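You operate a simulated robot arm through the tools that you are given. There is no shell and no other tool. Be economical: measure what you need, move in short steps, check, and stop when the job is done.

The job below is to be done with a simulated robot arm. You get a single attempt, and the scene is never put back.

## Task
Press the pellets in the mould to the depth printed on its lid.
Fine: stop pin in that socket first, one stroke, clear of the ram; slide out, then lay the lid on the bench.

Only the result counts: the job must be done as asked and must still hold three seconds after the hand-in. Knocking over, shifting, dropping, spilling or breaking anything else fails it. A push-on lid holds only when it is set on centred and level and pressed home; a screw cap is set on level and turned clockwise until tight.

## Robot
A 7-joint arm with a two-finger parallel gripper, fixed in place. Base frame: the origin is at the foot of the arm, x ahead of it, y to its left, z up; the work surface is at about z = 0.78. Readings come in m, rad, newtons and seconds.
With the tool pointing down near the work surface it reaches from about 0.3 to 0.7 m from the base axis. Its first joint turns from -1.152 to 1.152 rad. Payload 1.57 kg.
The TCP is the grasp point between the finger pads, 0.03 m short of the fingertips. In the tool frame z runs along the fingers and y along their closing line. The gripper opens to 0.11 m. The fingers are 0.024 m wide and 0.012 m thick; the gripper's body (0.048 by 0.112 m) begins 0.078 m behind the TCP.
Orientation is that of the tool frame in the base frame, as a unit quaternion [w, x, y, z]. With the fingers straight down and closing along the base's y, the tool's x points along the base's -x, its y along +y and its z along -z.

## Interface
- The arm moves only by the tool jog_arm. Its argument "deltas" is a list of rows, each a list of 3 entries, a list of its own where there are three numbers: the turn, a rotation vector about the base's x, y, z in units of 60 degrees (1.0 is 60 degrees), then the shift along the base's x, y, z in units of 100 mm (1.0 is 100 mm), then the gripper command, from -1 (fully open) to 1 (shut), values between in proportion. In form: [[[rx, ry, rz], [x, y, z], fingers], ...]. A call has 1 to 8 rows; each row is the pose to reach, as a shift and turn from the pose commanded when the call began. A call with a number of a shift or a turn outside -1 to 1 is refused whole. Rows are played at 5 a second. More than 0.05 m and 0.15 rad between two rows, or a gripper value outside its range, and nothing of the call is played. Where a pose cannot be reached the arm comes as near as it can. A force on the tool above 60 N (or 10 N above the force at the start of the call, whichever is more), or a blocked arm, ends the call early, and 0.2 s more pass. The fingers move at their own pace (about 0.108 m/s each) and stop on an object; they squeeze with about 27 N. The grip force told is the motor's: it shows also when the fingers shut on nothing. Time passes only in rows, and 0.2 s behind the last, so rows that repeat a pose let the fingers close. It gives the time, the measured TCP pose, the force on the tool (base axes), the opening and the grip force at its end, in the units of the frame above (readings bear some noise), and new pictures: "views" is both (left out), scene, wrist or none.
- Cameras (640 x 400 px; columns grow to the right, rows downward): "scene" is fixed at [0.1623, -0.3922, 1.3974]; the picture's right is [0.79, -0.61, 0.00], its down [-0.38, -0.48, -0.79] and it looks along [0.49, 0.62, -0.61] (base axes); focal length 257 px, centre (320, 200). "wrist" rides on the gripper at [0.07, 0.016, -0.141] in the tool frame; the picture's right is [-0.23, 0.97, 0.00], its down [-0.86, -0.20, -0.48] and it looks along [-0.47, -0.11, 0.88] (tool axes); focal length 222 px, centre (320, 200). There is no depth. A picture from a camera that has moved, and an enlarged one, comes with that camera's place and axes in the base frame and with its lens.
- enlarge(camera, box): a new picture of the part [left, top, right, bottom] of that camera's present view, enlarged. The clock stands still meanwhile.
- close_job(): hands the job in; it is judged then, once.

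Work in short steps. Places have to be worked out from the pictures, the camera data and where the tool is seen: move nearer, look again, correct. Check each grasp and each placing, and mend what went wrong. You have 120 turns and 170 pictures in all, those below and enlarged ones among them. Open the gripper and draw the arm clear of the work before you hand the job in, unless the task says otherwise; then end with one line.

The tools are called after ">>>" by a JSON object that holds its "api" and its "payload". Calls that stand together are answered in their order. jog_arm: Moves the arm, as the interface text tells. Its arguments: {"type":"object","properties":{"deltas":{"type":"array"},"views":{"type":"string","enum":["both","scene","wrist","none"]}},"required":["deltas"]} The other tools are called the same way: enlarge (camera, box) takes an enlarged picture of a part of a camera's view; close_job () hands the job in.

At the start:

```text
time: 0.0
eef_pos: [0.4321, 0.108, 1.2114]
tcp_rot: [0.001, 0.0, 1.0, 0.0]
ft_force: [-0.3, -0.6, 0.3]
grip_width: 0.11
finger_force: 0.0
```

scene: 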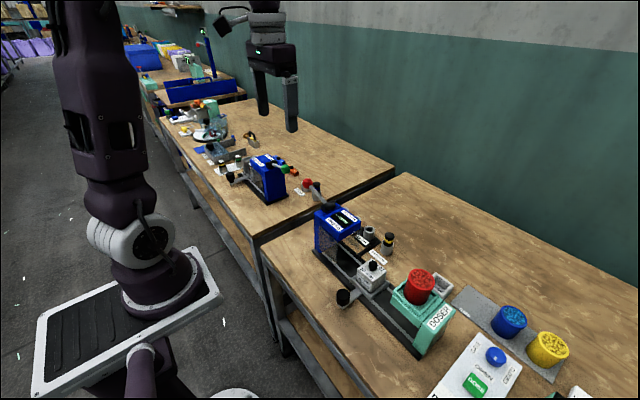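
wrist: 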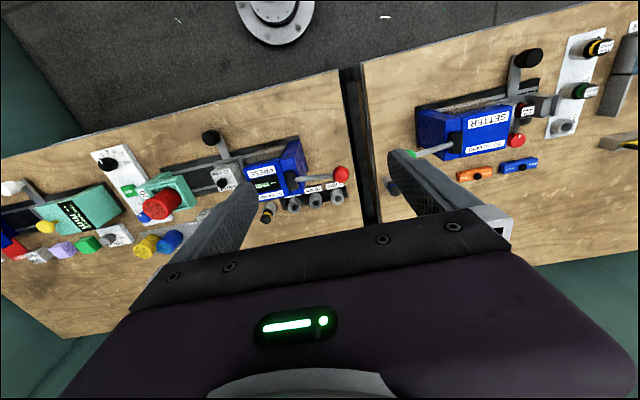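

I start by enlarging the press area in both cameras to identify parts.

>>> {"api": "enlarge", "payload": {"camera": "scene", "box": [290, 170, 450, 270]}}

>>> {"api": "enlarge", "payload": {"camera": "scene", "box": [330, 240, 600, 400]}}

>>> {"api": "enlarge", "payload": {"camera": "wrist", "box": [80, 110, 360, 270]}}

>>> {"api": "enlarge", "payload": {"camera": "scene", "box": [180, 120, 340, 220]}}

```text
4.00 times, centred on (370, 220) of scene
camera zoom: at [0.1623, -0.3922, 1.3974], right [0.79, -0.61, 0.0], down [-0.38, -0.48, -0.79], along [0.49, 0.62, -0.61], focal length 1029 px, centre (120, 120)
```

zoom: 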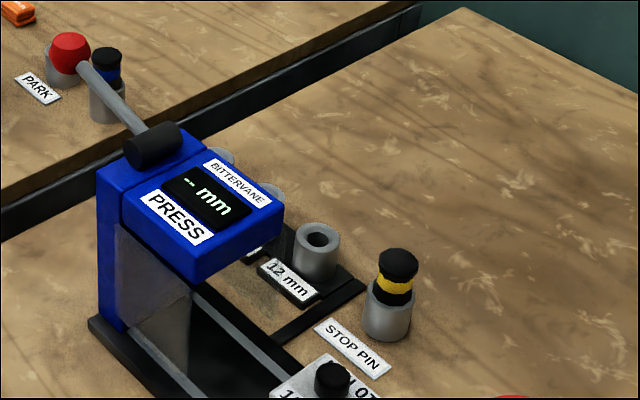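

```text
2.37 times, centred on (465, 320) of scene
camera zoom: at [0.1623, -0.3922, 1.3974], right [0.79, -0.61, 0.0], down [-0.38, -0.48, -0.79], along [0.49, 0.62, -0.61], focal length 610 px, centre (-24, -84)
```

zoom: 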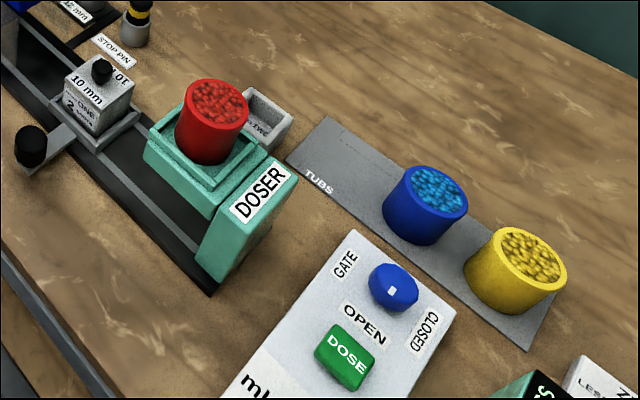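

```text
2.29 times, centred on (220, 190) of wrist
camera zoom: at [0.3636, 0.1241, 1.3538], right [0.23, 0.97, 0.0], down [0.86, -0.2, 0.48], along [0.47, -0.11, -0.88], focal length 508 px, centre (549, 223)
```

zoom: 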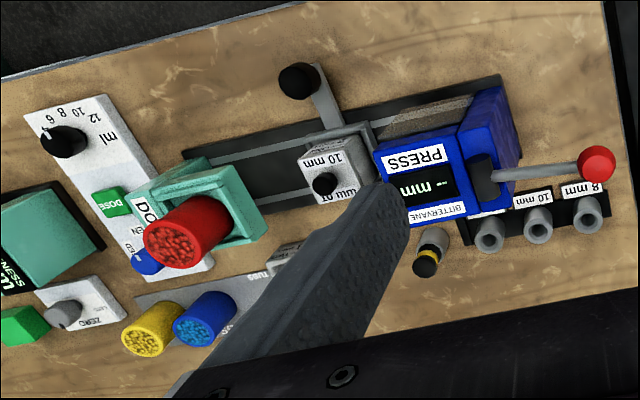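

```text
4.00 times, centred on (260, 170) of scene
camera zoom: at [0.1623, -0.3922, 1.3974], right [0.79, -0.61, 0.0], down [-0.38, -0.48, -0.79], along [0.49, 0.62, -0.61], focal length 1029 px, centre (560, 320)
```

zoom: 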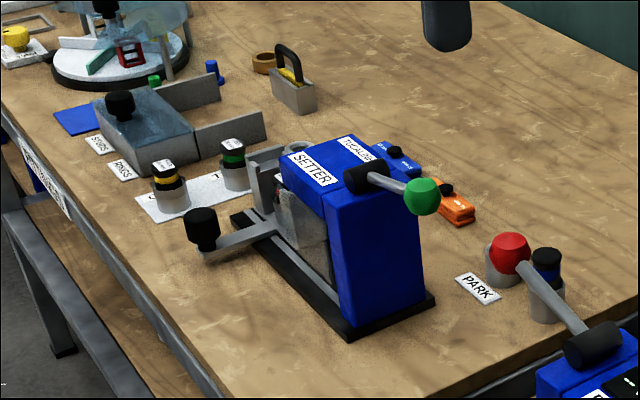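

The mould with its knobbed lid sits on a slide carriage between doser and press; three pin sockets (8/10/12) lie behind the press. I move the hand toward -y and back, to see it from nearer.

>>> {"api": "jog_arm", "payload": {"deltas": [[[0, 0, 0], [-0.2, -0.4, 0], -1], [[0, 0, 0], [-0.4, -0.8, 0], -1], [[0, 0, 0], [-0.5, -1, -0.2], -1], [[0, 0, 0], [-0.5, -1, -0.5], -1], [[0, 0, 0], [-0.5, -1, -0.5], -1]]}}

```text
time: 1.2
eef_pos: [0.3826, 0.0111, 1.1621]
tcp_rot: [0.0, -0.001, 1.0, 0.0]
ft_force: [-0.1, 0.5, 0.0]
grip_width: 0.1101
finger_force: 0.1
camera wrist: at [0.3139, 0.0256, 1.3031], right [0.23, 0.97, 0.0], down [0.85, -0.2, 0.48], along [0.47, -0.11, -0.88], focal length 222 px, centre (320, 200)
```

scene: 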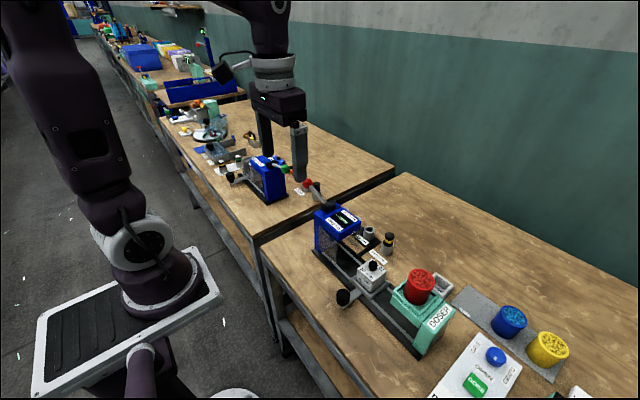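
wrist: 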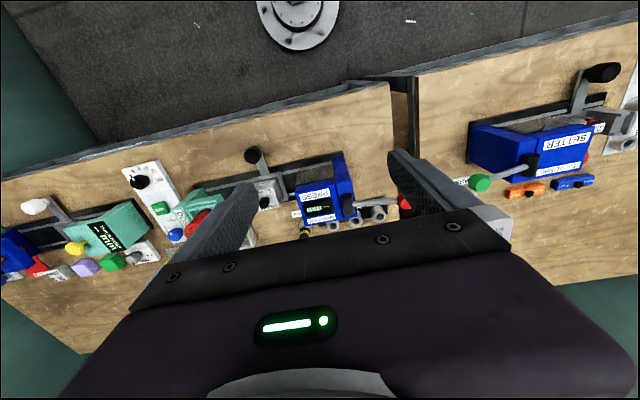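

Fingers hide part of the view; I shift forward and further to -y so that the press and lid fall between the fingers.

>>> {"api": "jog_arm", "payload": {"deltas": [[[0, 0, 0], [0.3, -0.35, 0], -1], [[0, 0, 0], [0.6, -0.7, 0], -1], [[0, 0, 0], [0.9, -1, 0], -1], [[0, 0, 0], [0.9, -1, 0], -1]]}}

```text
time: 2.2
eef_pos: [0.4712, -0.0898, 1.1618]
tcp_rot: [0.0, 0.0, 1.0, 0.0]
ft_force: [-0.2, 0.6, 0.3]
grip_width: 0.1103
finger_force: 0.0
camera wrist: at [0.4048, -0.0741, 1.3035], right [0.23, 0.97, 0.0], down [0.86, -0.2, 0.48], along [0.47, -0.11, -0.88], focal length 222 px, centre (320, 200)
```

scene: 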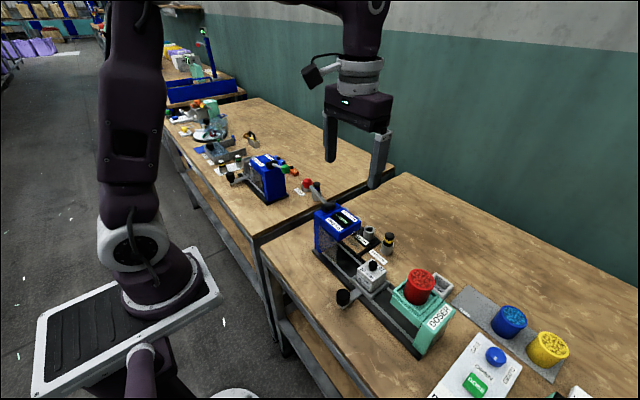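
wrist: 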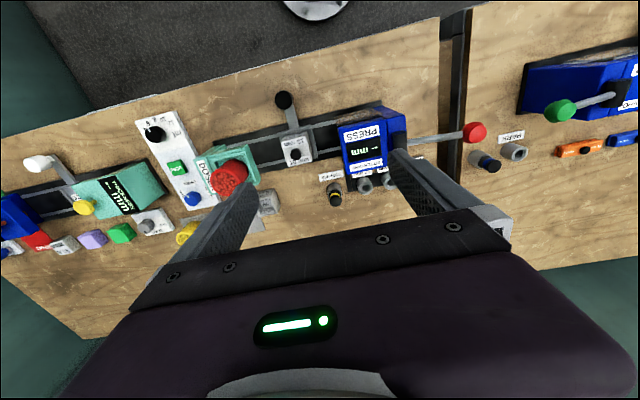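

>>> {"api": "enlarge", "payload": {"camera": "wrist", "box": [250, 80, 410, 210]}}

>>> {"api": "enlarge", "payload": {"camera": "wrist", "box": [370, 100, 530, 200]}}

>>> {"api": "enlarge", "payload": {"camera": "scene", "box": [345, 250, 405, 310]}}

```text
3.08 times, centred on (330, 145) of wrist
camera zoom: at [0.4048, -0.0741, 1.3035], right [0.23, 0.97, 0.0], down [0.86, -0.2, 0.48], along [0.47, -0.11, -0.88], focal length 684 px, centre (289, 369)
```

zoom: 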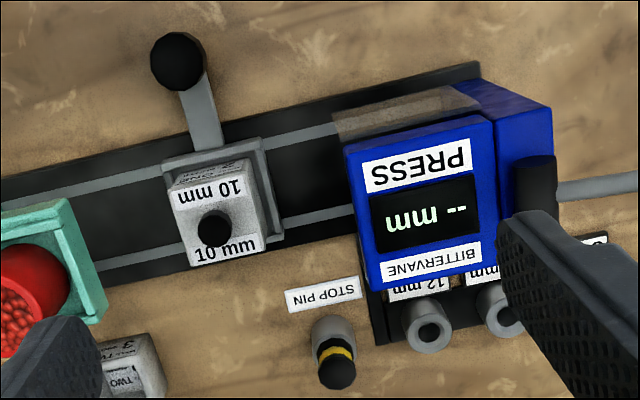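

```text
4.00 times, centred on (450, 150) of wrist
camera zoom: at [0.4048, -0.0741, 1.3035], right [0.23, 0.97, 0.0], down [0.86, -0.2, 0.48], along [0.47, -0.11, -0.88], focal length 888 px, centre (-200, 400)
```

zoom: 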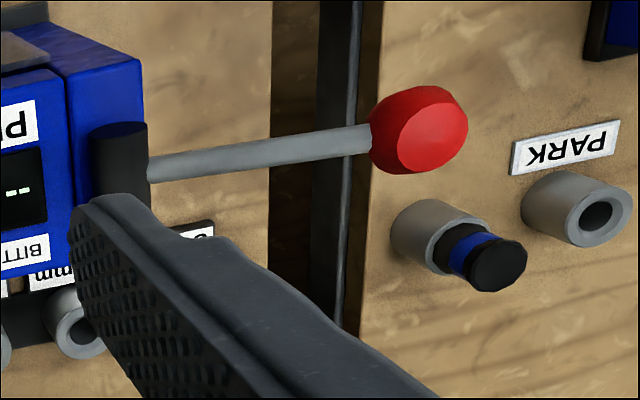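

```text
6.67 times, centred on (375, 280) of scene
camera zoom: at [0.1623, -0.3922, 1.3974], right [0.79, -0.61, 0.0], down [-0.38, -0.48, -0.79], along [0.49, 0.62, -0.61], focal length 1715 px, centre (-47, -333)
```

zoom: 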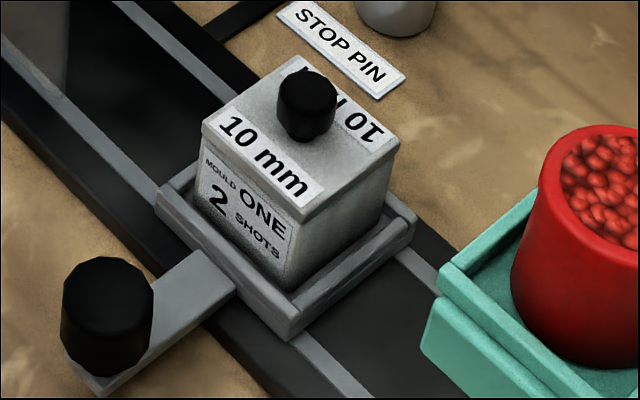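

Measured: the yellow-banded pin's top is near (0.654, -0.098, 0.857), the 12 mm socket (0.658, -0.021), the 10 mm socket near (0.65, 0.043), lever ball (0.527, 0.131, 0.968). I move above the pin and look down.

>>> {"api": "jog_arm", "payload": {"deltas": [[[0, 0, 0], [0.45, 0, 0], -0.4], [[0, 0, 0], [0.9, -0.04, 0], -0.3], [[0, 0, 0], [1, -0.08, -0.4], -0.1], [[0, 0, 0], [1, -0.08, -0.85], -0.1], [[0, 0, 0], [1, -0.08, -1], -0.1]], "views": "none"}}

>>> {"api": "jog_arm", "payload": {"deltas": [[[0, 0, 0], [0.4, 0, -0.3], -0.1], [[0, 0, 0], [0.83, 0, -0.6], -0.1], [[0, 0, 0], [0.83, 0, -1], -0.1], [[0, 0, 0], [0.83, 0, -1], -0.1]]}}

```text
time: 3.4
eef_pos: [0.5714, -0.0985, 1.0616]
tcp_rot: [0.0, 0.0, 1.0, 0.0]
ft_force: [-0.1, 0.0, 0.0]
grip_width: 0.0607
finger_force: 0.0
```

```text
refused: row 2 steps farther than a row can; nothing moved
```

The second move was refused for too large a step; I repeat it in smaller ones.

>>> {"api": "jog_arm", "payload": {"deltas": [[[0, 0, 0], [0.4, 0, -0.2], -0.1], [[0, 0, 0], [0.83, 0, -0.4], -0.1], [[0, 0, 0], [0.83, 0, -0.8], -0.1], [[0, 0, 0], [0.83, 0, -1], -0.1], [[0, 0, 0], [0.83, 0, -1], -0.1]]}}

```text
time: 4.6
eef_pos: [0.6559, -0.1, 0.9624]
tcp_rot: [0.0, 0.0, 1.0, -0.001]
ft_force: [-0.4, 0.0, 0.1]
grip_width: 0.0605
finger_force: 0.1
camera wrist: at [0.5869, -0.0844, 1.1049], right [0.23, 0.97, 0.0], down [0.86, -0.2, 0.48], along [0.47, -0.11, -0.88], focal length 222 px, centre (320, 200)
```

scene: 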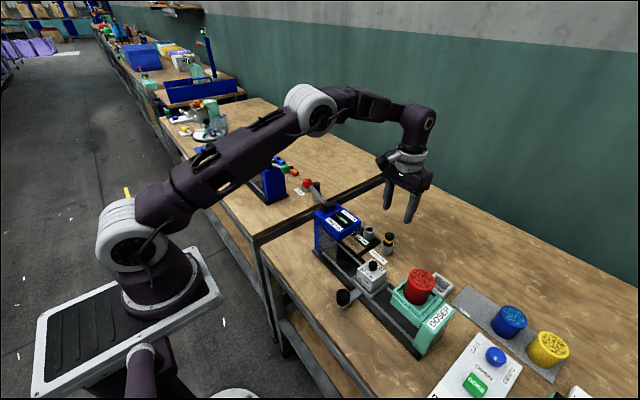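
wrist: 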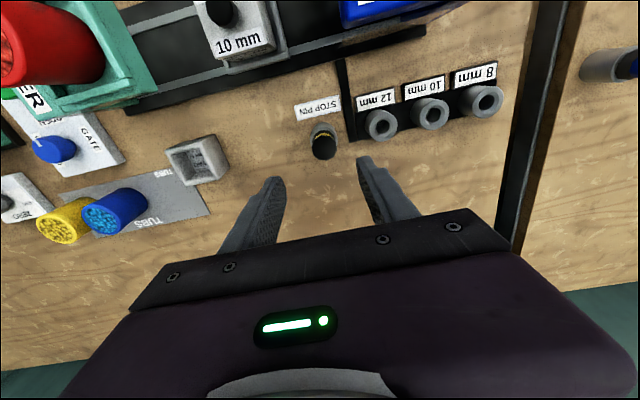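

Labels confirm 12, 10, 8 toward +y. I enlarge for exact positions.

>>> {"api": "enlarge", "payload": {"camera": "wrist", "box": [280, 50, 520, 200]}}

```text
2.67 times, centred on (400, 125) of wrist
camera zoom: at [0.5869, -0.0844, 1.1049], right [0.23, 0.97, 0.0], down [0.86, -0.2, 0.48], along [0.47, -0.11, -0.88], focal length 592 px, centre (107, 400)
```

zoom: 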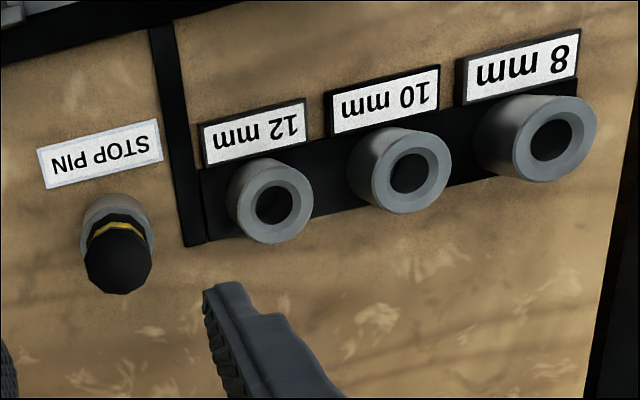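

Pin axis ≈ (0.656, -0.096), 10 mm socket ≈ (0.657, 0.041). I lower to just over the pin and check.

>>> {"api": "jog_arm", "payload": {"deltas": [[[0, 0, 0], [0, 0.04, -0.4], -0.1], [[0, 0, 0], [0, 0.04, -0.65], -0.1], [[0, 0, 0], [0, 0.04, -0.65], -0.1]]}}

>>> {"api": "enlarge", "payload": {"camera": "wrist", "box": [220, 70, 500, 245]}}

>>> {"api": "enlarge", "payload": {"camera": "scene", "box": [350, 170, 450, 270]}}

```text
time: 5.4
eef_pos: [0.6545, -0.095, 0.8962]
tcp_rot: [0.0, 0.0, 1.0, 0.0]
ft_force: [0.1, 0.7, -0.1]
grip_width: 0.0606
finger_force: 0.1
camera wrist: at [0.5873, -0.0794, 1.0388], right [0.23, 0.97, 0.0], down [0.86, -0.2, 0.48], along [0.47, -0.11, -0.88], focal length 222 px, centre (320, 200)
```

scene: 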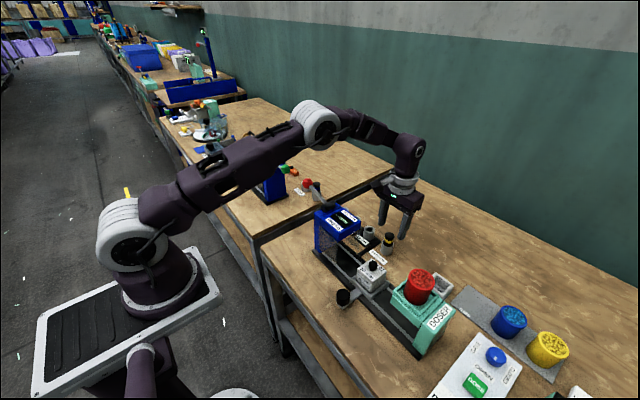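
wrist: 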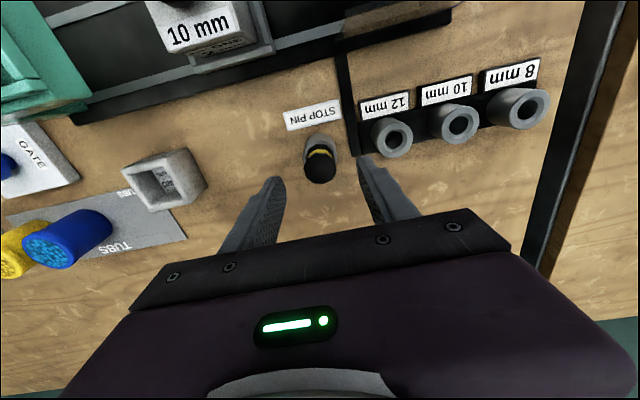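

```text
2.29 times, centred on (360, 158) of wrist
camera zoom: at [0.5873, -0.0794, 1.0388], right [0.23, 0.97, 0.0], down [0.86, -0.2, 0.48], along [0.47, -0.11, -0.88], focal length 508 px, centre (229, 297)
```

zoom: 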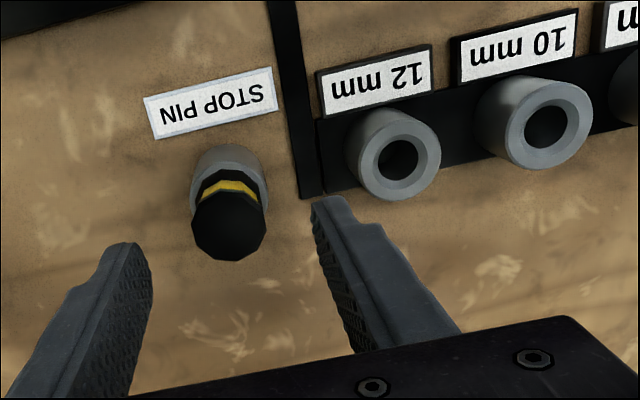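

```text
4.00 times, centred on (400, 220) of scene
camera zoom: at [0.1623, -0.3922, 1.3974], right [0.79, -0.61, 0.0], down [-0.38, -0.48, -0.79], along [0.49, 0.62, -0.61], focal length 1029 px, centre (0, 120)
```

zoom: 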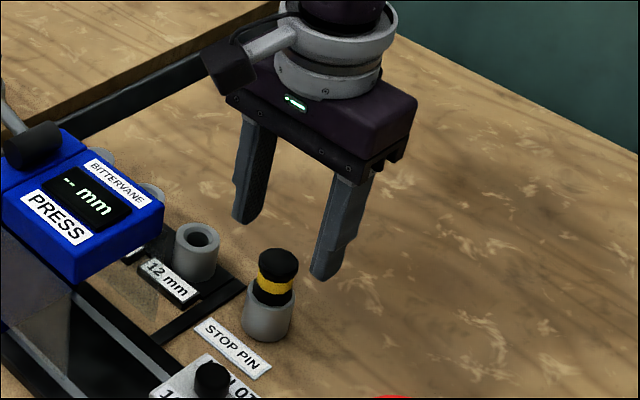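

The pin is centred between the fingers. I lower to z≈0.852 and close.

>>> {"api": "jog_arm", "payload": {"deltas": [[[0, 0, 0], [0.01, 0, -0.25], -0.1], [[0, 0, 0], [0.01, 0, -0.44], -0.1], [[0, 0, 0], [0.01, 0, -0.44], 0.4], [[0, 0, 0], [0.01, 0, -0.44], 1], [[0, 0, 0], [0.01, 0, -0.44], 1], [[0, 0, 0], [0.01, 0, -0.44], 1]]}}

>>> {"api": "enlarge", "payload": {"camera": "scene", "box": [350, 190, 450, 270]}}

```text
time: 6.8
eef_pos: [0.6548, -0.0948, 0.8537]
tcp_rot: [0.0, 0.0, 1.0, 0.001]
ft_force: [0.2, -0.2, -0.3]
grip_width: 0.0271
finger_force: 27.0
camera wrist: at [0.5873, -0.0793, 0.9958], right [0.23, 0.97, 0.0], down [0.86, -0.2, 0.48], along [0.47, -0.11, -0.88], focal length 222 px, centre (320, 200)
```

scene: 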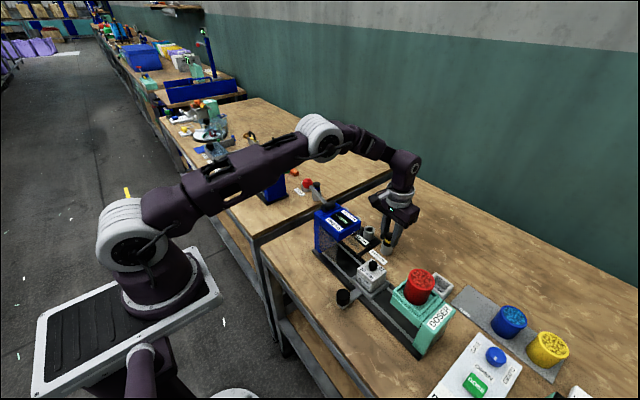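
wrist: 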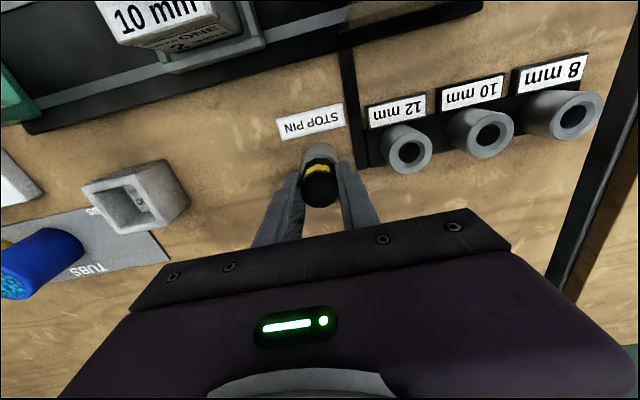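

```text
5.00 times, centred on (400, 230) of scene
camera zoom: at [0.1623, -0.3922, 1.3974], right [0.79, -0.61, 0.0], down [-0.38, -0.48, -0.79], along [0.49, 0.62, -0.61], focal length 1286 px, centre (-80, 50)
```

zoom: 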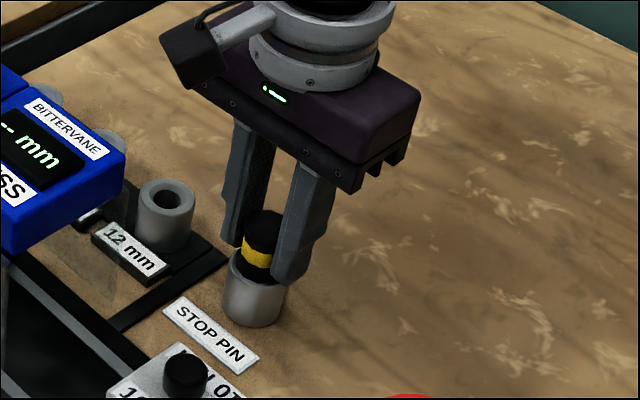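

Gripped (0.027 wide, 27 N). I lift the pin straight up by 80 mm.

>>> {"api": "jog_arm", "payload": {"deltas": [[[0, 0, 0], [0, 0, 0.3], 1], [[0, 0, 0], [0, 0, 0.6], 1], [[0, 0, 0], [0, 0, 0.8], 1], [[0, 0, 0], [0, 0, 0.8], 1]]}}

>>> {"api": "enlarge", "payload": {"camera": "scene", "box": [350, 170, 450, 260]}}

>>> {"api": "enlarge", "payload": {"camera": "wrist", "box": [240, 80, 480, 230]}}

```text
time: 7.8
eef_pos: [0.6561, -0.0952, 0.9332]
tcp_rot: [0.0, 0.0, 1.0, 0.0]
ft_force: [0.0, 0.5, -0.6]
grip_width: 0.027
finger_force: 26.9
camera wrist: at [0.5879, -0.0788, 1.0747], right [0.23, 0.97, 0.0], down [0.86, -0.2, 0.48], along [0.47, -0.11, -0.88], focal length 222 px, centre (320, 200)
```

scene: 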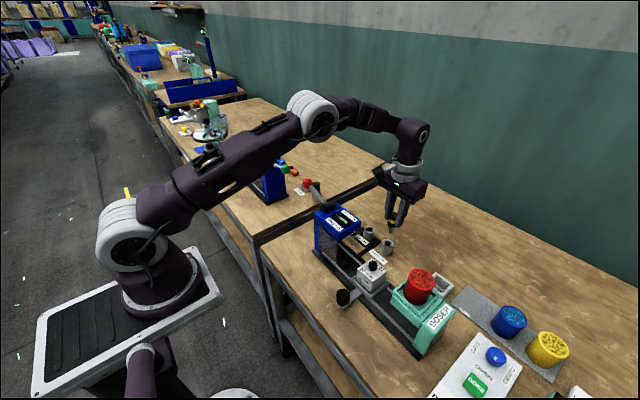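
wrist: 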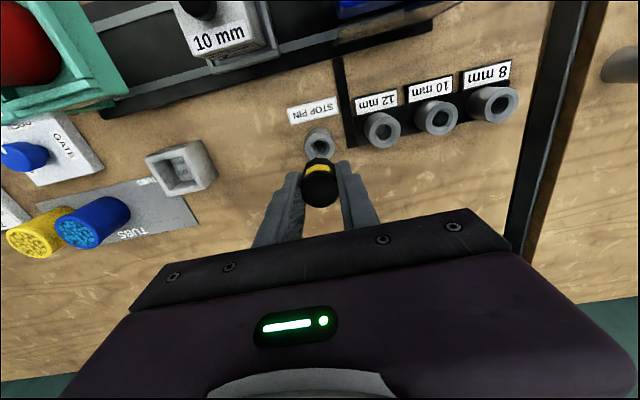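

```text
4.44 times, centred on (400, 215) of scene
camera zoom: at [0.1623, -0.3922, 1.3974], right [0.79, -0.61, 0.0], down [-0.38, -0.48, -0.79], along [0.49, 0.62, -0.61], focal length 1143 px, centre (-36, 133)
```

zoom: 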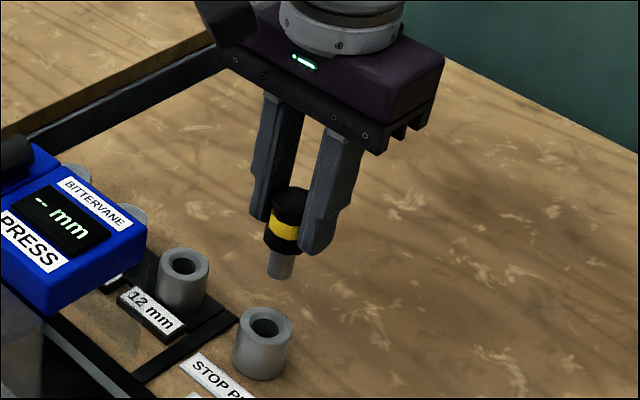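

```text
2.67 times, centred on (360, 155) of wrist
camera zoom: at [0.5879, -0.0788, 1.0747], right [0.23, 0.97, 0.0], down [0.86, -0.2, 0.48], along [0.47, -0.11, -0.88], focal length 592 px, centre (213, 320)
```

zoom: 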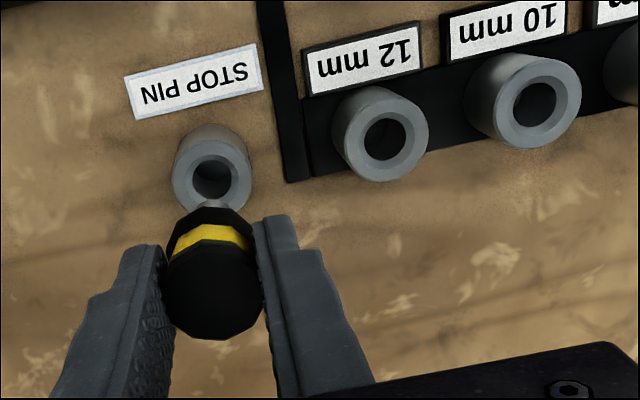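

The pin is held upright with its thin shaft visible. I carry it +0.137 m in y, over the 10 mm socket.

>>> {"api": "jog_arm", "payload": {"deltas": [[[0, 0, 0], [0, 0.4, 0], 1], [[0, 0, 0], [0, 0.8, 0], 1], [[0, 0, 0], [0, 1, 0], 1], [[0, 0, 0], [0, 1, 0], 1]], "views": "none"}}

>>> {"api": "jog_arm", "payload": {"deltas": [[[0, 0, 0], [0, 0.2, 0], 1], [[0, 0, 0], [0, 0.37, 0], 1], [[0, 0, 0], [0, 0.37, -0.2], 1], [[0, 0, 0], [0, 0.37, -0.2], 1]]}}

>>> {"api": "enlarge", "payload": {"camera": "wrist", "box": [220, 80, 460, 230]}}

>>> {"api": "enlarge", "payload": {"camera": "scene", "box": [320, 170, 420, 260]}}

```text
time: 8.8
eef_pos: [0.6566, 0.0046, 0.9322]
tcp_rot: [-0.001, 0.0, 1.0, -0.001]
ft_force: [0.2, -0.8, -2.1]
grip_width: 0.0268
finger_force: 27.3
```

```text
time: 9.8
eef_pos: [0.6564, 0.0423, 0.9121]
tcp_rot: [0.0, 0.0, 1.0, 0.0]
ft_force: [0.5, -0.5, -0.8]
grip_width: 0.0268
finger_force: 27.3
camera wrist: at [0.5885, 0.0584, 1.0538], right [0.23, 0.97, 0.0], down [0.86, -0.2, 0.48], along [0.47, -0.11, -0.88], focal length 222 px, centre (320, 200)
```

scene: 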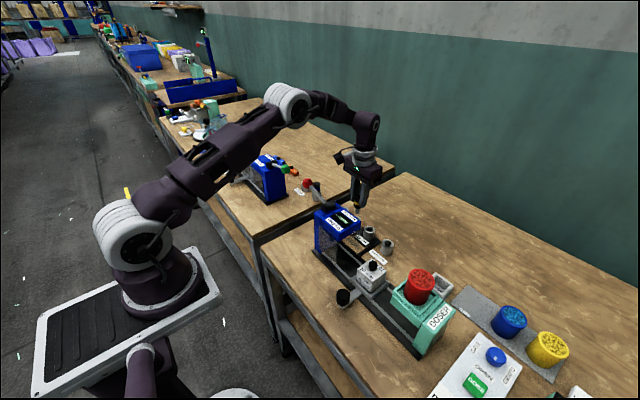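
wrist: 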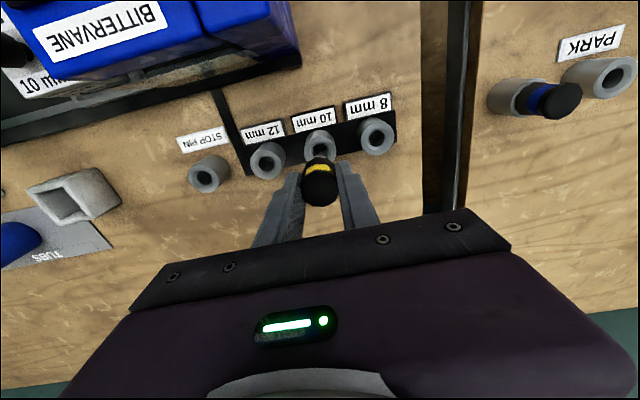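

```text
2.67 times, centred on (340, 155) of wrist
camera zoom: at [0.5885, 0.0584, 1.0538], right [0.23, 0.97, 0.0], down [0.86, -0.2, 0.48], along [0.47, -0.11, -0.88], focal length 592 px, centre (267, 320)
```

zoom: 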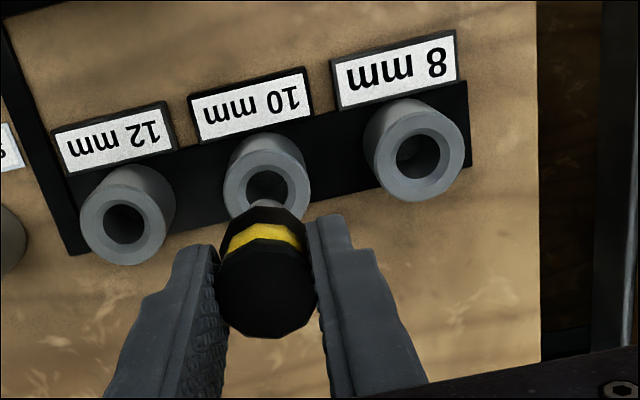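

```text
4.44 times, centred on (370, 215) of scene
camera zoom: at [0.1623, -0.3922, 1.3974], right [0.79, -0.61, 0.0], down [-0.38, -0.48, -0.79], along [0.49, 0.62, -0.61], focal length 1143 px, centre (98, 133)
```

zoom: 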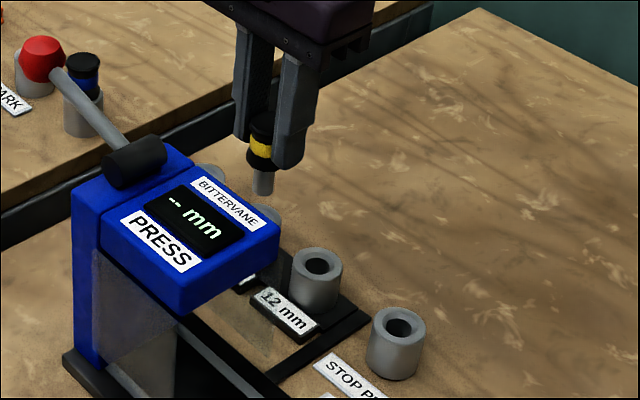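

The 10 mm hole is at about (0.655, 0.042), right under the pin. I lower slowly toward the seated height (TCP ≈ 0.854).

>>> {"api": "jog_arm", "payload": {"deltas": [[[0, 0, 0], [-0.01, 0, -0.12], 1], [[0, 0, 0], [-0.01, 0, -0.24], 1], [[0, 0, 0], [-0.01, 0, -0.32], 1], [[0, 0, 0], [-0.01, 0, -0.4], 1], [[0, 0, 0], [-0.01, 0, -0.48], 1], [[0, 0, 0], [-0.01, 0, -0.54], 1], [[0, 0, 0], [-0.01, 0, -0.57], 1], [[0, 0, 0], [-0.01, 0, -0.57], 1]]}}

>>> {"api": "enlarge", "payload": {"camera": "wrist", "box": [220, 80, 460, 230]}}

>>> {"api": "enlarge", "payload": {"camera": "scene", "box": [320, 170, 420, 260]}}

```text
time: 11.6
eef_pos: [0.6547, 0.0421, 0.8564]
tcp_rot: [-0.001, 0.0, 1.0, 0.0]
ft_force: [1.6, 1.5, -1.2]
grip_width: 0.0267
finger_force: 26.8
camera wrist: at [0.5865, 0.0577, 0.9975], right [0.23, 0.97, 0.0], down [0.86, -0.2, 0.48], along [0.47, -0.11, -0.88], focal length 222 px, centre (320, 200)
```

scene: 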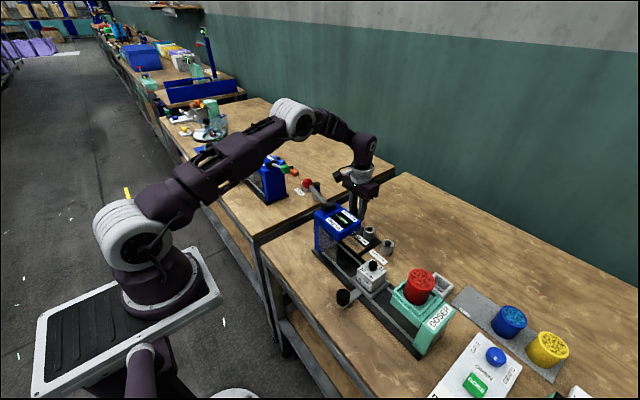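
wrist: 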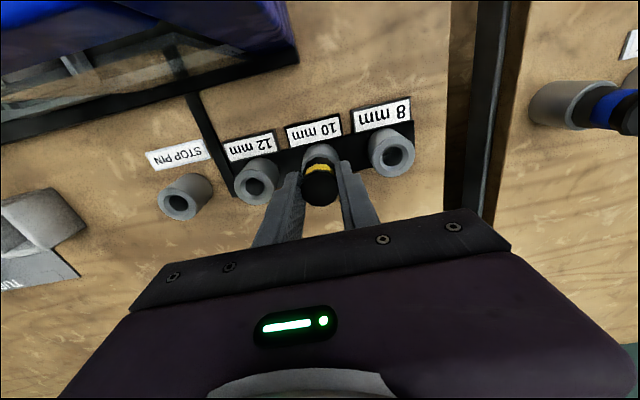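

```text
2.67 times, centred on (340, 155) of wrist
camera zoom: at [0.5865, 0.0577, 0.9975], right [0.23, 0.97, 0.0], down [0.86, -0.2, 0.48], along [0.47, -0.11, -0.88], focal length 592 px, centre (267, 320)
```

zoom: 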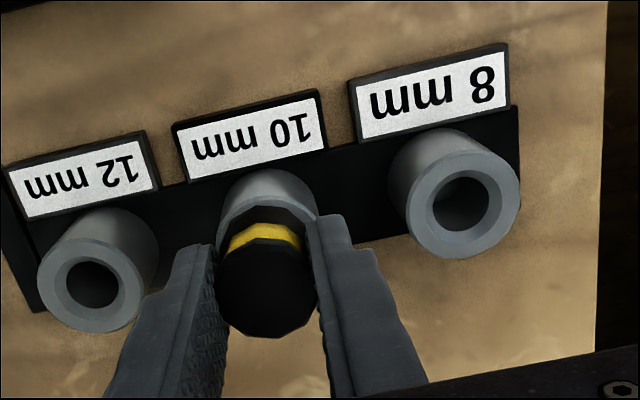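

```text
4.44 times, centred on (370, 215) of scene
camera zoom: at [0.1623, -0.3921, 1.3974], right [0.79, -0.61, 0.0], down [-0.38, -0.48, -0.79], along [0.49, 0.62, -0.61], focal length 1143 px, centre (98, 133)
```

zoom: 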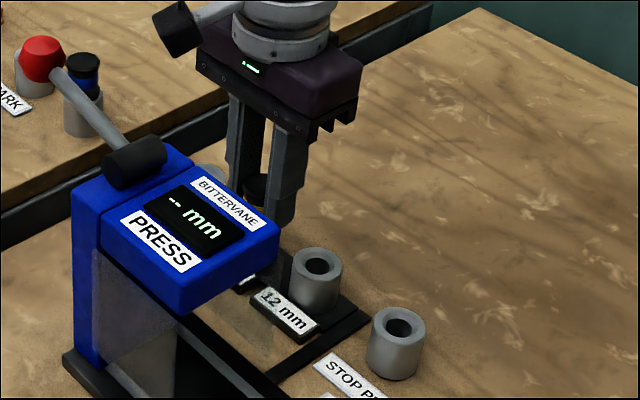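

The pin has entered the socket. I push a few mm further until it seats, watching the force.

>>> {"api": "jog_arm", "payload": {"deltas": [[[0, 0, 0], [0, 0, -0.02], 1], [[0, 0, 0], [0, 0, -0.04], 1], [[0, 0, 0], [0, 0, -0.06], 1], [[0, 0, 0], [0, 0, -0.06], 1]], "views": "none"}}

```text
time: 12.6
eef_pos: [0.6552, 0.043, 0.8504]
tcp_rot: [0.003, 0.0, 1.0, 0.0]
ft_force: [1.6, 9.3, 21.1]
grip_width: 0.0269
finger_force: 27.2
```

21 N upward: seated. I open modestly and rise clear.

>>> {"api": "jog_arm", "payload": {"deltas": [[[0, 0, 0], [0, 0, 0.03], 1], [[0, 0, 0], [0, 0, 0.03], 0], [[0, 0, 0], [0, 0, 0.03], 0], [[0, 0, 0], [0, 0, 0.3], 0], [[0, 0, 0], [0, 0, 0.7], 0], [[0, 0, 0], [0, 0, 1], 0], [[0, 0, 0], [0, 0, 1], 0]]}}

>>> {"api": "enlarge", "payload": {"camera": "wrist", "box": [220, 80, 460, 230]}}

```text
time: 14.2
eef_pos: [0.6531, 0.04, 0.9499]
tcp_rot: [0.0, -0.001, 1.0, -0.001]
ft_force: [0.8, 0.4, -1.1]
grip_width: 0.0551
finger_force: 0.0
camera wrist: at [0.5865, 0.0568, 1.092], right [0.23, 0.97, 0.0], down [0.86, -0.2, 0.48], along [0.47, -0.11, -0.88], focal length 222 px, centre (320, 200)
```

scene: 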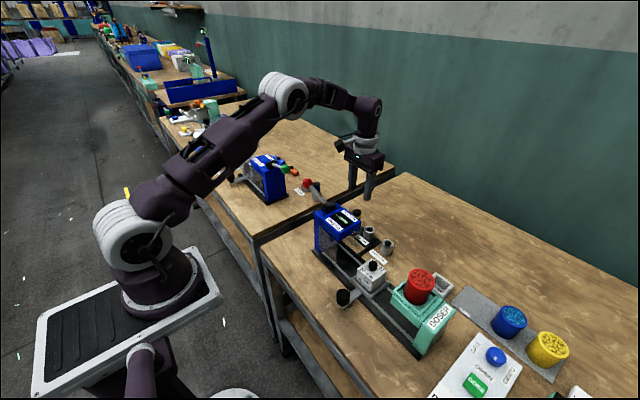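
wrist: 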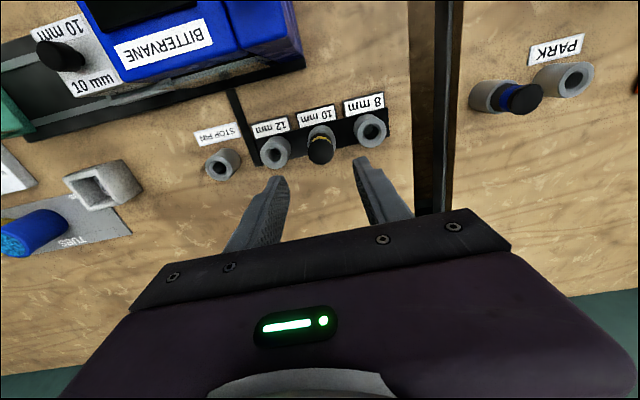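

```text
2.67 times, centred on (340, 155) of wrist
camera zoom: at [0.5865, 0.0568, 1.092], right [0.23, 0.97, 0.0], down [0.86, -0.2, 0.48], along [0.47, -0.11, -0.88], focal length 592 px, centre (267, 320)
```

zoom: 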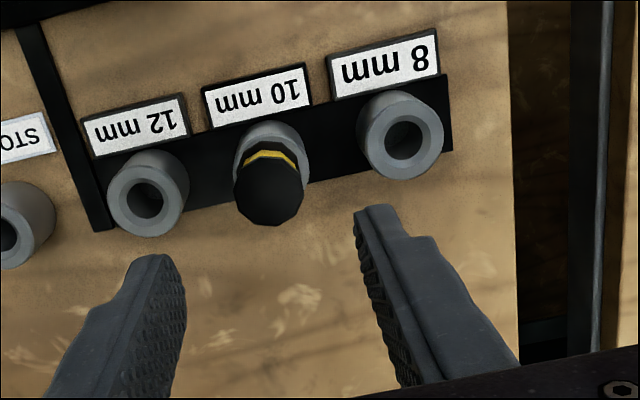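

The pin is seated in the 10 mm socket. Next the carriage handle, its black knob about (0.425, -0.151, 0.826): I rise and travel over there.

>>> {"api": "jog_arm", "payload": {"deltas": [[[0, 0, 0], [0, 0, 0.5], 0], [[0, 0, 0], [0, 0, 1], 0], [[0, 0, 0], [-0.3, -0.35, 1], 0], [[0, 0, 0], [-0.6, -0.7, 1], 0], [[0, 0, 0], [-1, -0.95, 1], 0], [[0, 0, 0], [-1, -0.95, 1], 0]], "views": "none"}}

>>> {"api": "jog_arm", "payload": {"deltas": [[[0, 0, 0], [-0.35, -0.3, 0], 0], [[0, 0, 0], [-0.7, -0.6, 0], 0], [[0, 0, 0], [-1, -0.95, 0], 0], [[0, 0, 0], [-1, -0.95, -0.4], 0], [[0, 0, 0], [-1, -0.95, -0.4], 0]]}}

```text
time: 15.6
eef_pos: [0.5562, -0.0535, 1.0486]
tcp_rot: [0.0, 0.0, 1.0, 0.001]
ft_force: [1.1, 0.0, -0.3]
grip_width: 0.0548
finger_force: 0.1
```

```text
time: 16.8
eef_pos: [0.4546, -0.1491, 1.01]
tcp_rot: [0.0, 0.0, 1.0, 0.0]
ft_force: [-1.4, -0.6, 0.3]
grip_width: 0.0551
finger_force: 0.0
camera wrist: at [0.3869, -0.1329, 1.1517], right [0.23, 0.97, 0.0], down [0.86, -0.2, 0.48], along [0.47, -0.11, -0.88], focal length 222 px, centre (320, 200)
```

scene: 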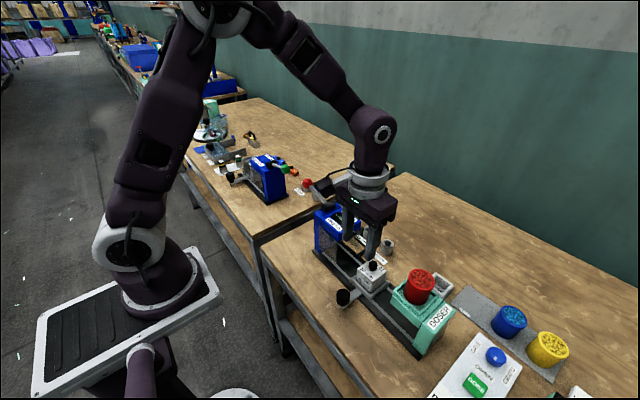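
wrist: 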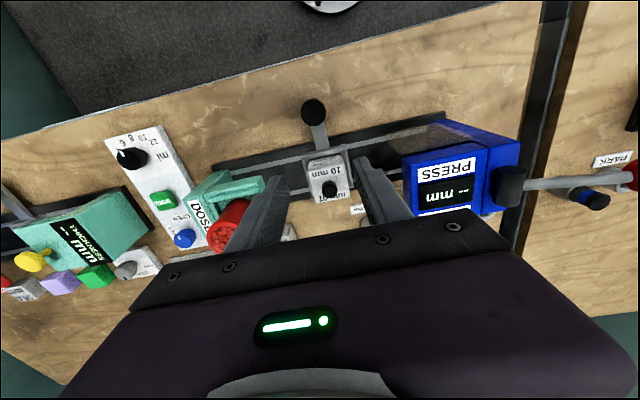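

>>> {"api": "enlarge", "payload": {"camera": "wrist", "box": [280, 80, 520, 230]}}

>>> {"api": "enlarge", "payload": {"camera": "scene", "box": [290, 190, 430, 320]}}

```text
2.67 times, centred on (400, 155) of wrist
camera zoom: at [0.3869, -0.1329, 1.1517], right [0.23, 0.97, 0.0], down [0.86, -0.2, 0.48], along [0.47, -0.11, -0.88], focal length 592 px, centre (107, 320)
```

zoom: 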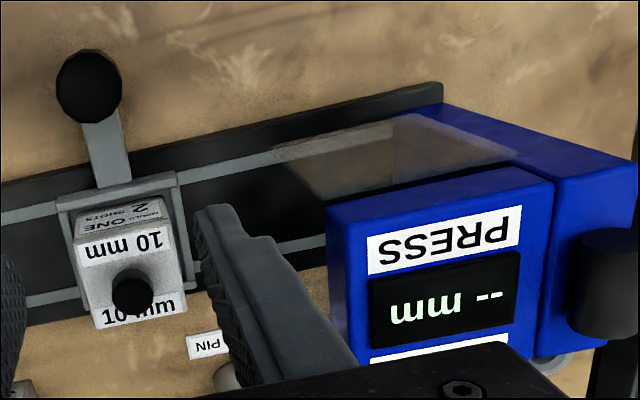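

```text
3.08 times, centred on (360, 255) of scene
camera zoom: at [0.1623, -0.3922, 1.3974], right [0.79, -0.61, 0.0], down [-0.38, -0.48, -0.79], along [0.49, 0.62, -0.61], focal length 791 px, centre (197, 31)
```

zoom: 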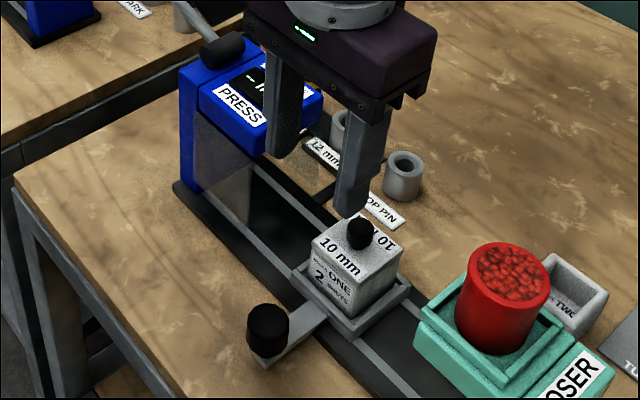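

Knob is at (0.424, -0.152), about 34 mm wide. I move over it and lower, open to ~75 mm.

>>> {"api": "jog_arm", "payload": {"deltas": [[[0, 0, 0], [-0.3, -0.025, 0], -0.36], [[0, 0, 0], [-0.3, -0.025, -0.45], -0.36], [[0, 0, 0], [-0.3, -0.025, -0.9], -0.36], [[0, 0, 0], [-0.3, -0.025, -1], -0.36], [[0, 0, 0], [-0.3, -0.025, -1], -0.36]]}}

>>> {"api": "enlarge", "payload": {"camera": "wrist", "box": [200, 80, 480, 255]}}

```text
time: 18.0
eef_pos: [0.4262, -0.1512, 0.9096]
tcp_rot: [0.0, 0.0, 1.0, 0.0]
ft_force: [-0.2, 0.7, 0.9]
grip_width: 0.0749
finger_force: 0.0
camera wrist: at [0.3577, -0.1352, 1.0505], right [0.23, 0.97, 0.0], down [0.86, -0.2, 0.48], along [0.47, -0.11, -0.88], focal length 222 px, centre (320, 200)
```

scene: 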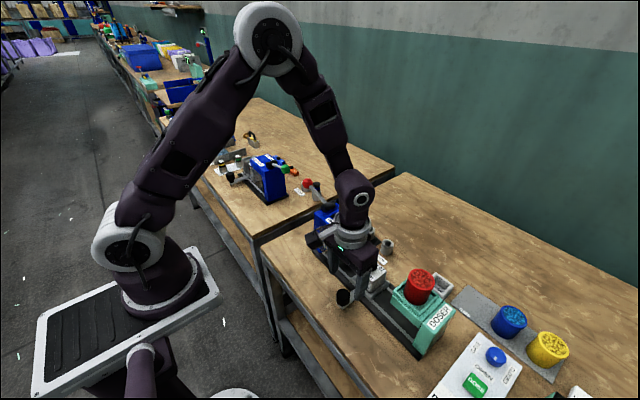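
wrist: 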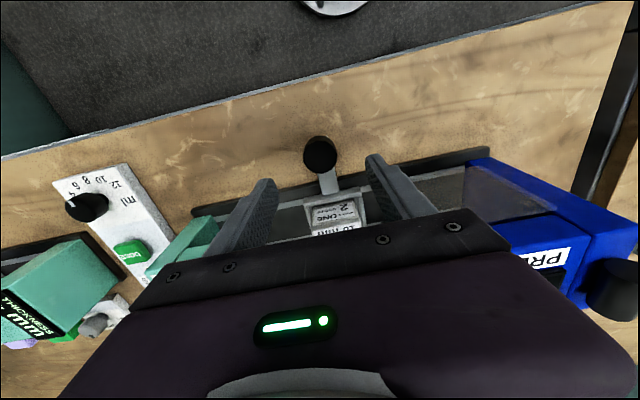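

```text
2.29 times, centred on (340, 168) of wrist
camera zoom: at [0.3577, -0.1352, 1.0505], right [0.23, 0.97, 0.0], down [0.86, -0.2, 0.48], along [0.47, -0.11, -0.88], focal length 508 px, centre (274, 274)
```

zoom: 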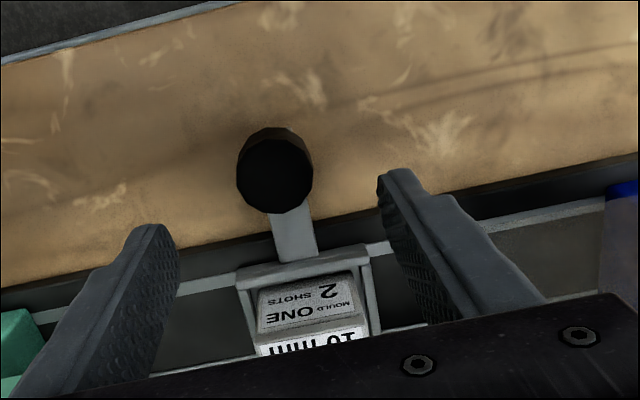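

Aligned. I lower to z≈0.835 and close on the knob.

>>> {"api": "jog_arm", "payload": {"deltas": [[[0, 0, 0], [0, 0, -0.4], -0.36], [[0, 0, 0], [0, 0, -0.7], -0.36], [[0, 0, 0], [0, 0, -0.75], -0.36], [[0, 0, 0], [0, 0, -0.75], 0.5], [[0, 0, 0], [0, 0, -0.75], 0.5], [[0, 0, 0], [0, 0, -0.75], 0.5]]}}

>>> {"api": "enlarge", "payload": {"camera": "scene", "box": [290, 190, 430, 320]}}

```text
time: 19.4
eef_pos: [0.4245, -0.1521, 0.8359]
tcp_rot: [0.0, 0.0, 1.0, 0.0]
ft_force: [0.7, 2.6, -8.2]
grip_width: 0.0337
finger_force: 41.2
camera wrist: at [0.3565, -0.1361, 0.9775], right [0.23, 0.97, 0.0], down [0.86, -0.2, 0.48], along [0.47, -0.11, -0.88], focal length 222 px, centre (320, 200)
```

scene: 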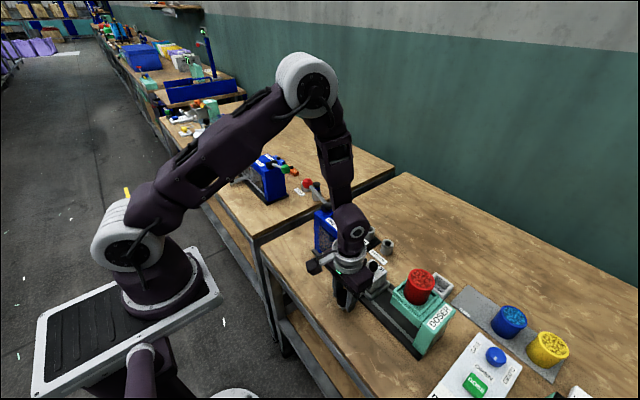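
wrist: 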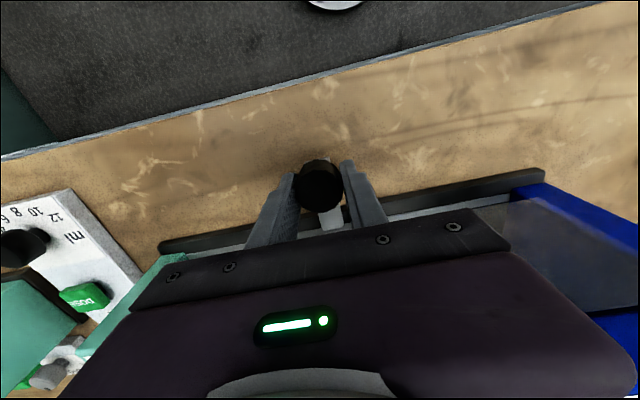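

```text
3.08 times, centred on (360, 255) of scene
camera zoom: at [0.1624, -0.3921, 1.3974], right [0.79, -0.61, 0.0], down [-0.38, -0.48, -0.79], along [0.49, 0.62, -0.61], focal length 791 px, centre (197, 31)
```

zoom: 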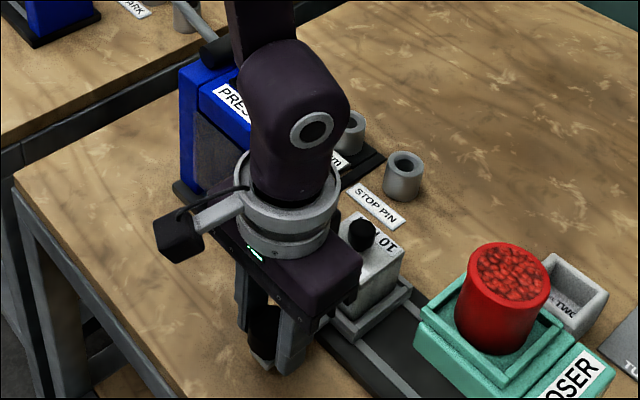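

Knob gripped; the guard panel is at x≈0.486, clear of the hand. I slide the carriage smoothly +0.1 m in y.

>>> {"api": "jog_arm", "payload": {"deltas": [[[0, 0, 0], [0, 0.05, 0], 0.5], [[0, 0, 0], [0, 0.18, 0], 0.5], [[0, 0, 0], [0, 0.32, 0], 0.5], [[0, 0, 0], [0, 0.46, 0], 0.5], [[0, 0, 0], [0, 0.6, 0], 0.5], [[0, 0, 0], [0, 0.74, 0], 0.5], [[0, 0, 0], [0, 0.88, 0], 0.5], [[0, 0, 0], [0, 1, 0], 0.5]]}}

>>> {"api": "enlarge", "payload": {"camera": "scene", "box": [290, 190, 430, 320]}}

```text
time: 21.2
eef_pos: [0.4255, -0.05, 0.834]
tcp_rot: [0.0, 0.0, 1.0, 0.0]
ft_force: [0.6, -2.2, 20.1]
grip_width: 0.0338
finger_force: 41.6
camera wrist: at [0.3568, -0.0344, 0.976], right [0.23, 0.97, 0.0], down [0.85, -0.2, 0.48], along [0.47, -0.11, -0.88], focal length 222 px, centre (320, 200)
```

scene: 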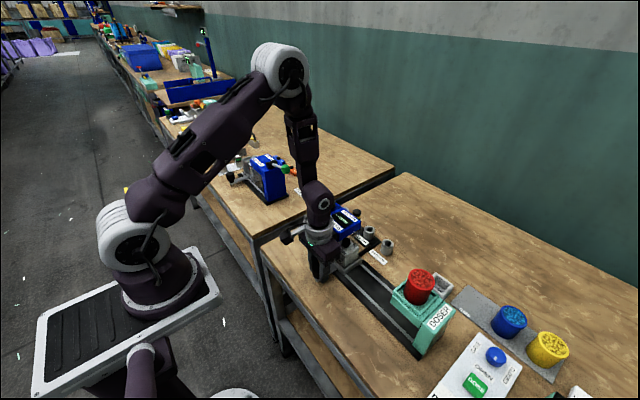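
wrist: 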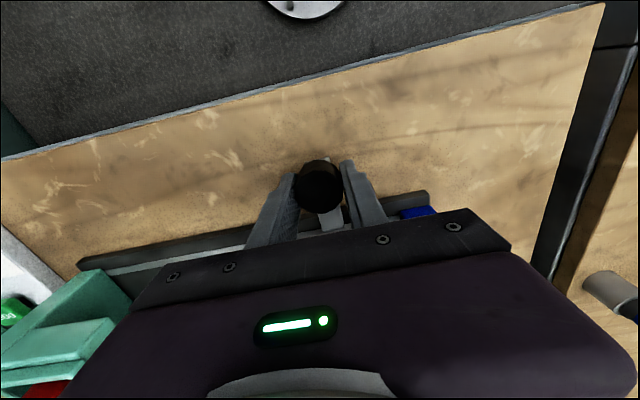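

```text
3.08 times, centred on (360, 255) of scene
camera zoom: at [0.162, -0.3922, 1.3974], right [0.79, -0.61, 0.0], down [-0.38, -0.48, -0.79], along [0.49, 0.62, -0.61], focal length 791 px, centre (197, 31)
```

zoom: 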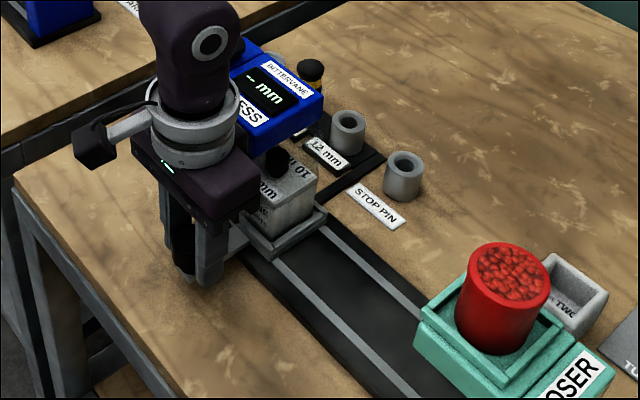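

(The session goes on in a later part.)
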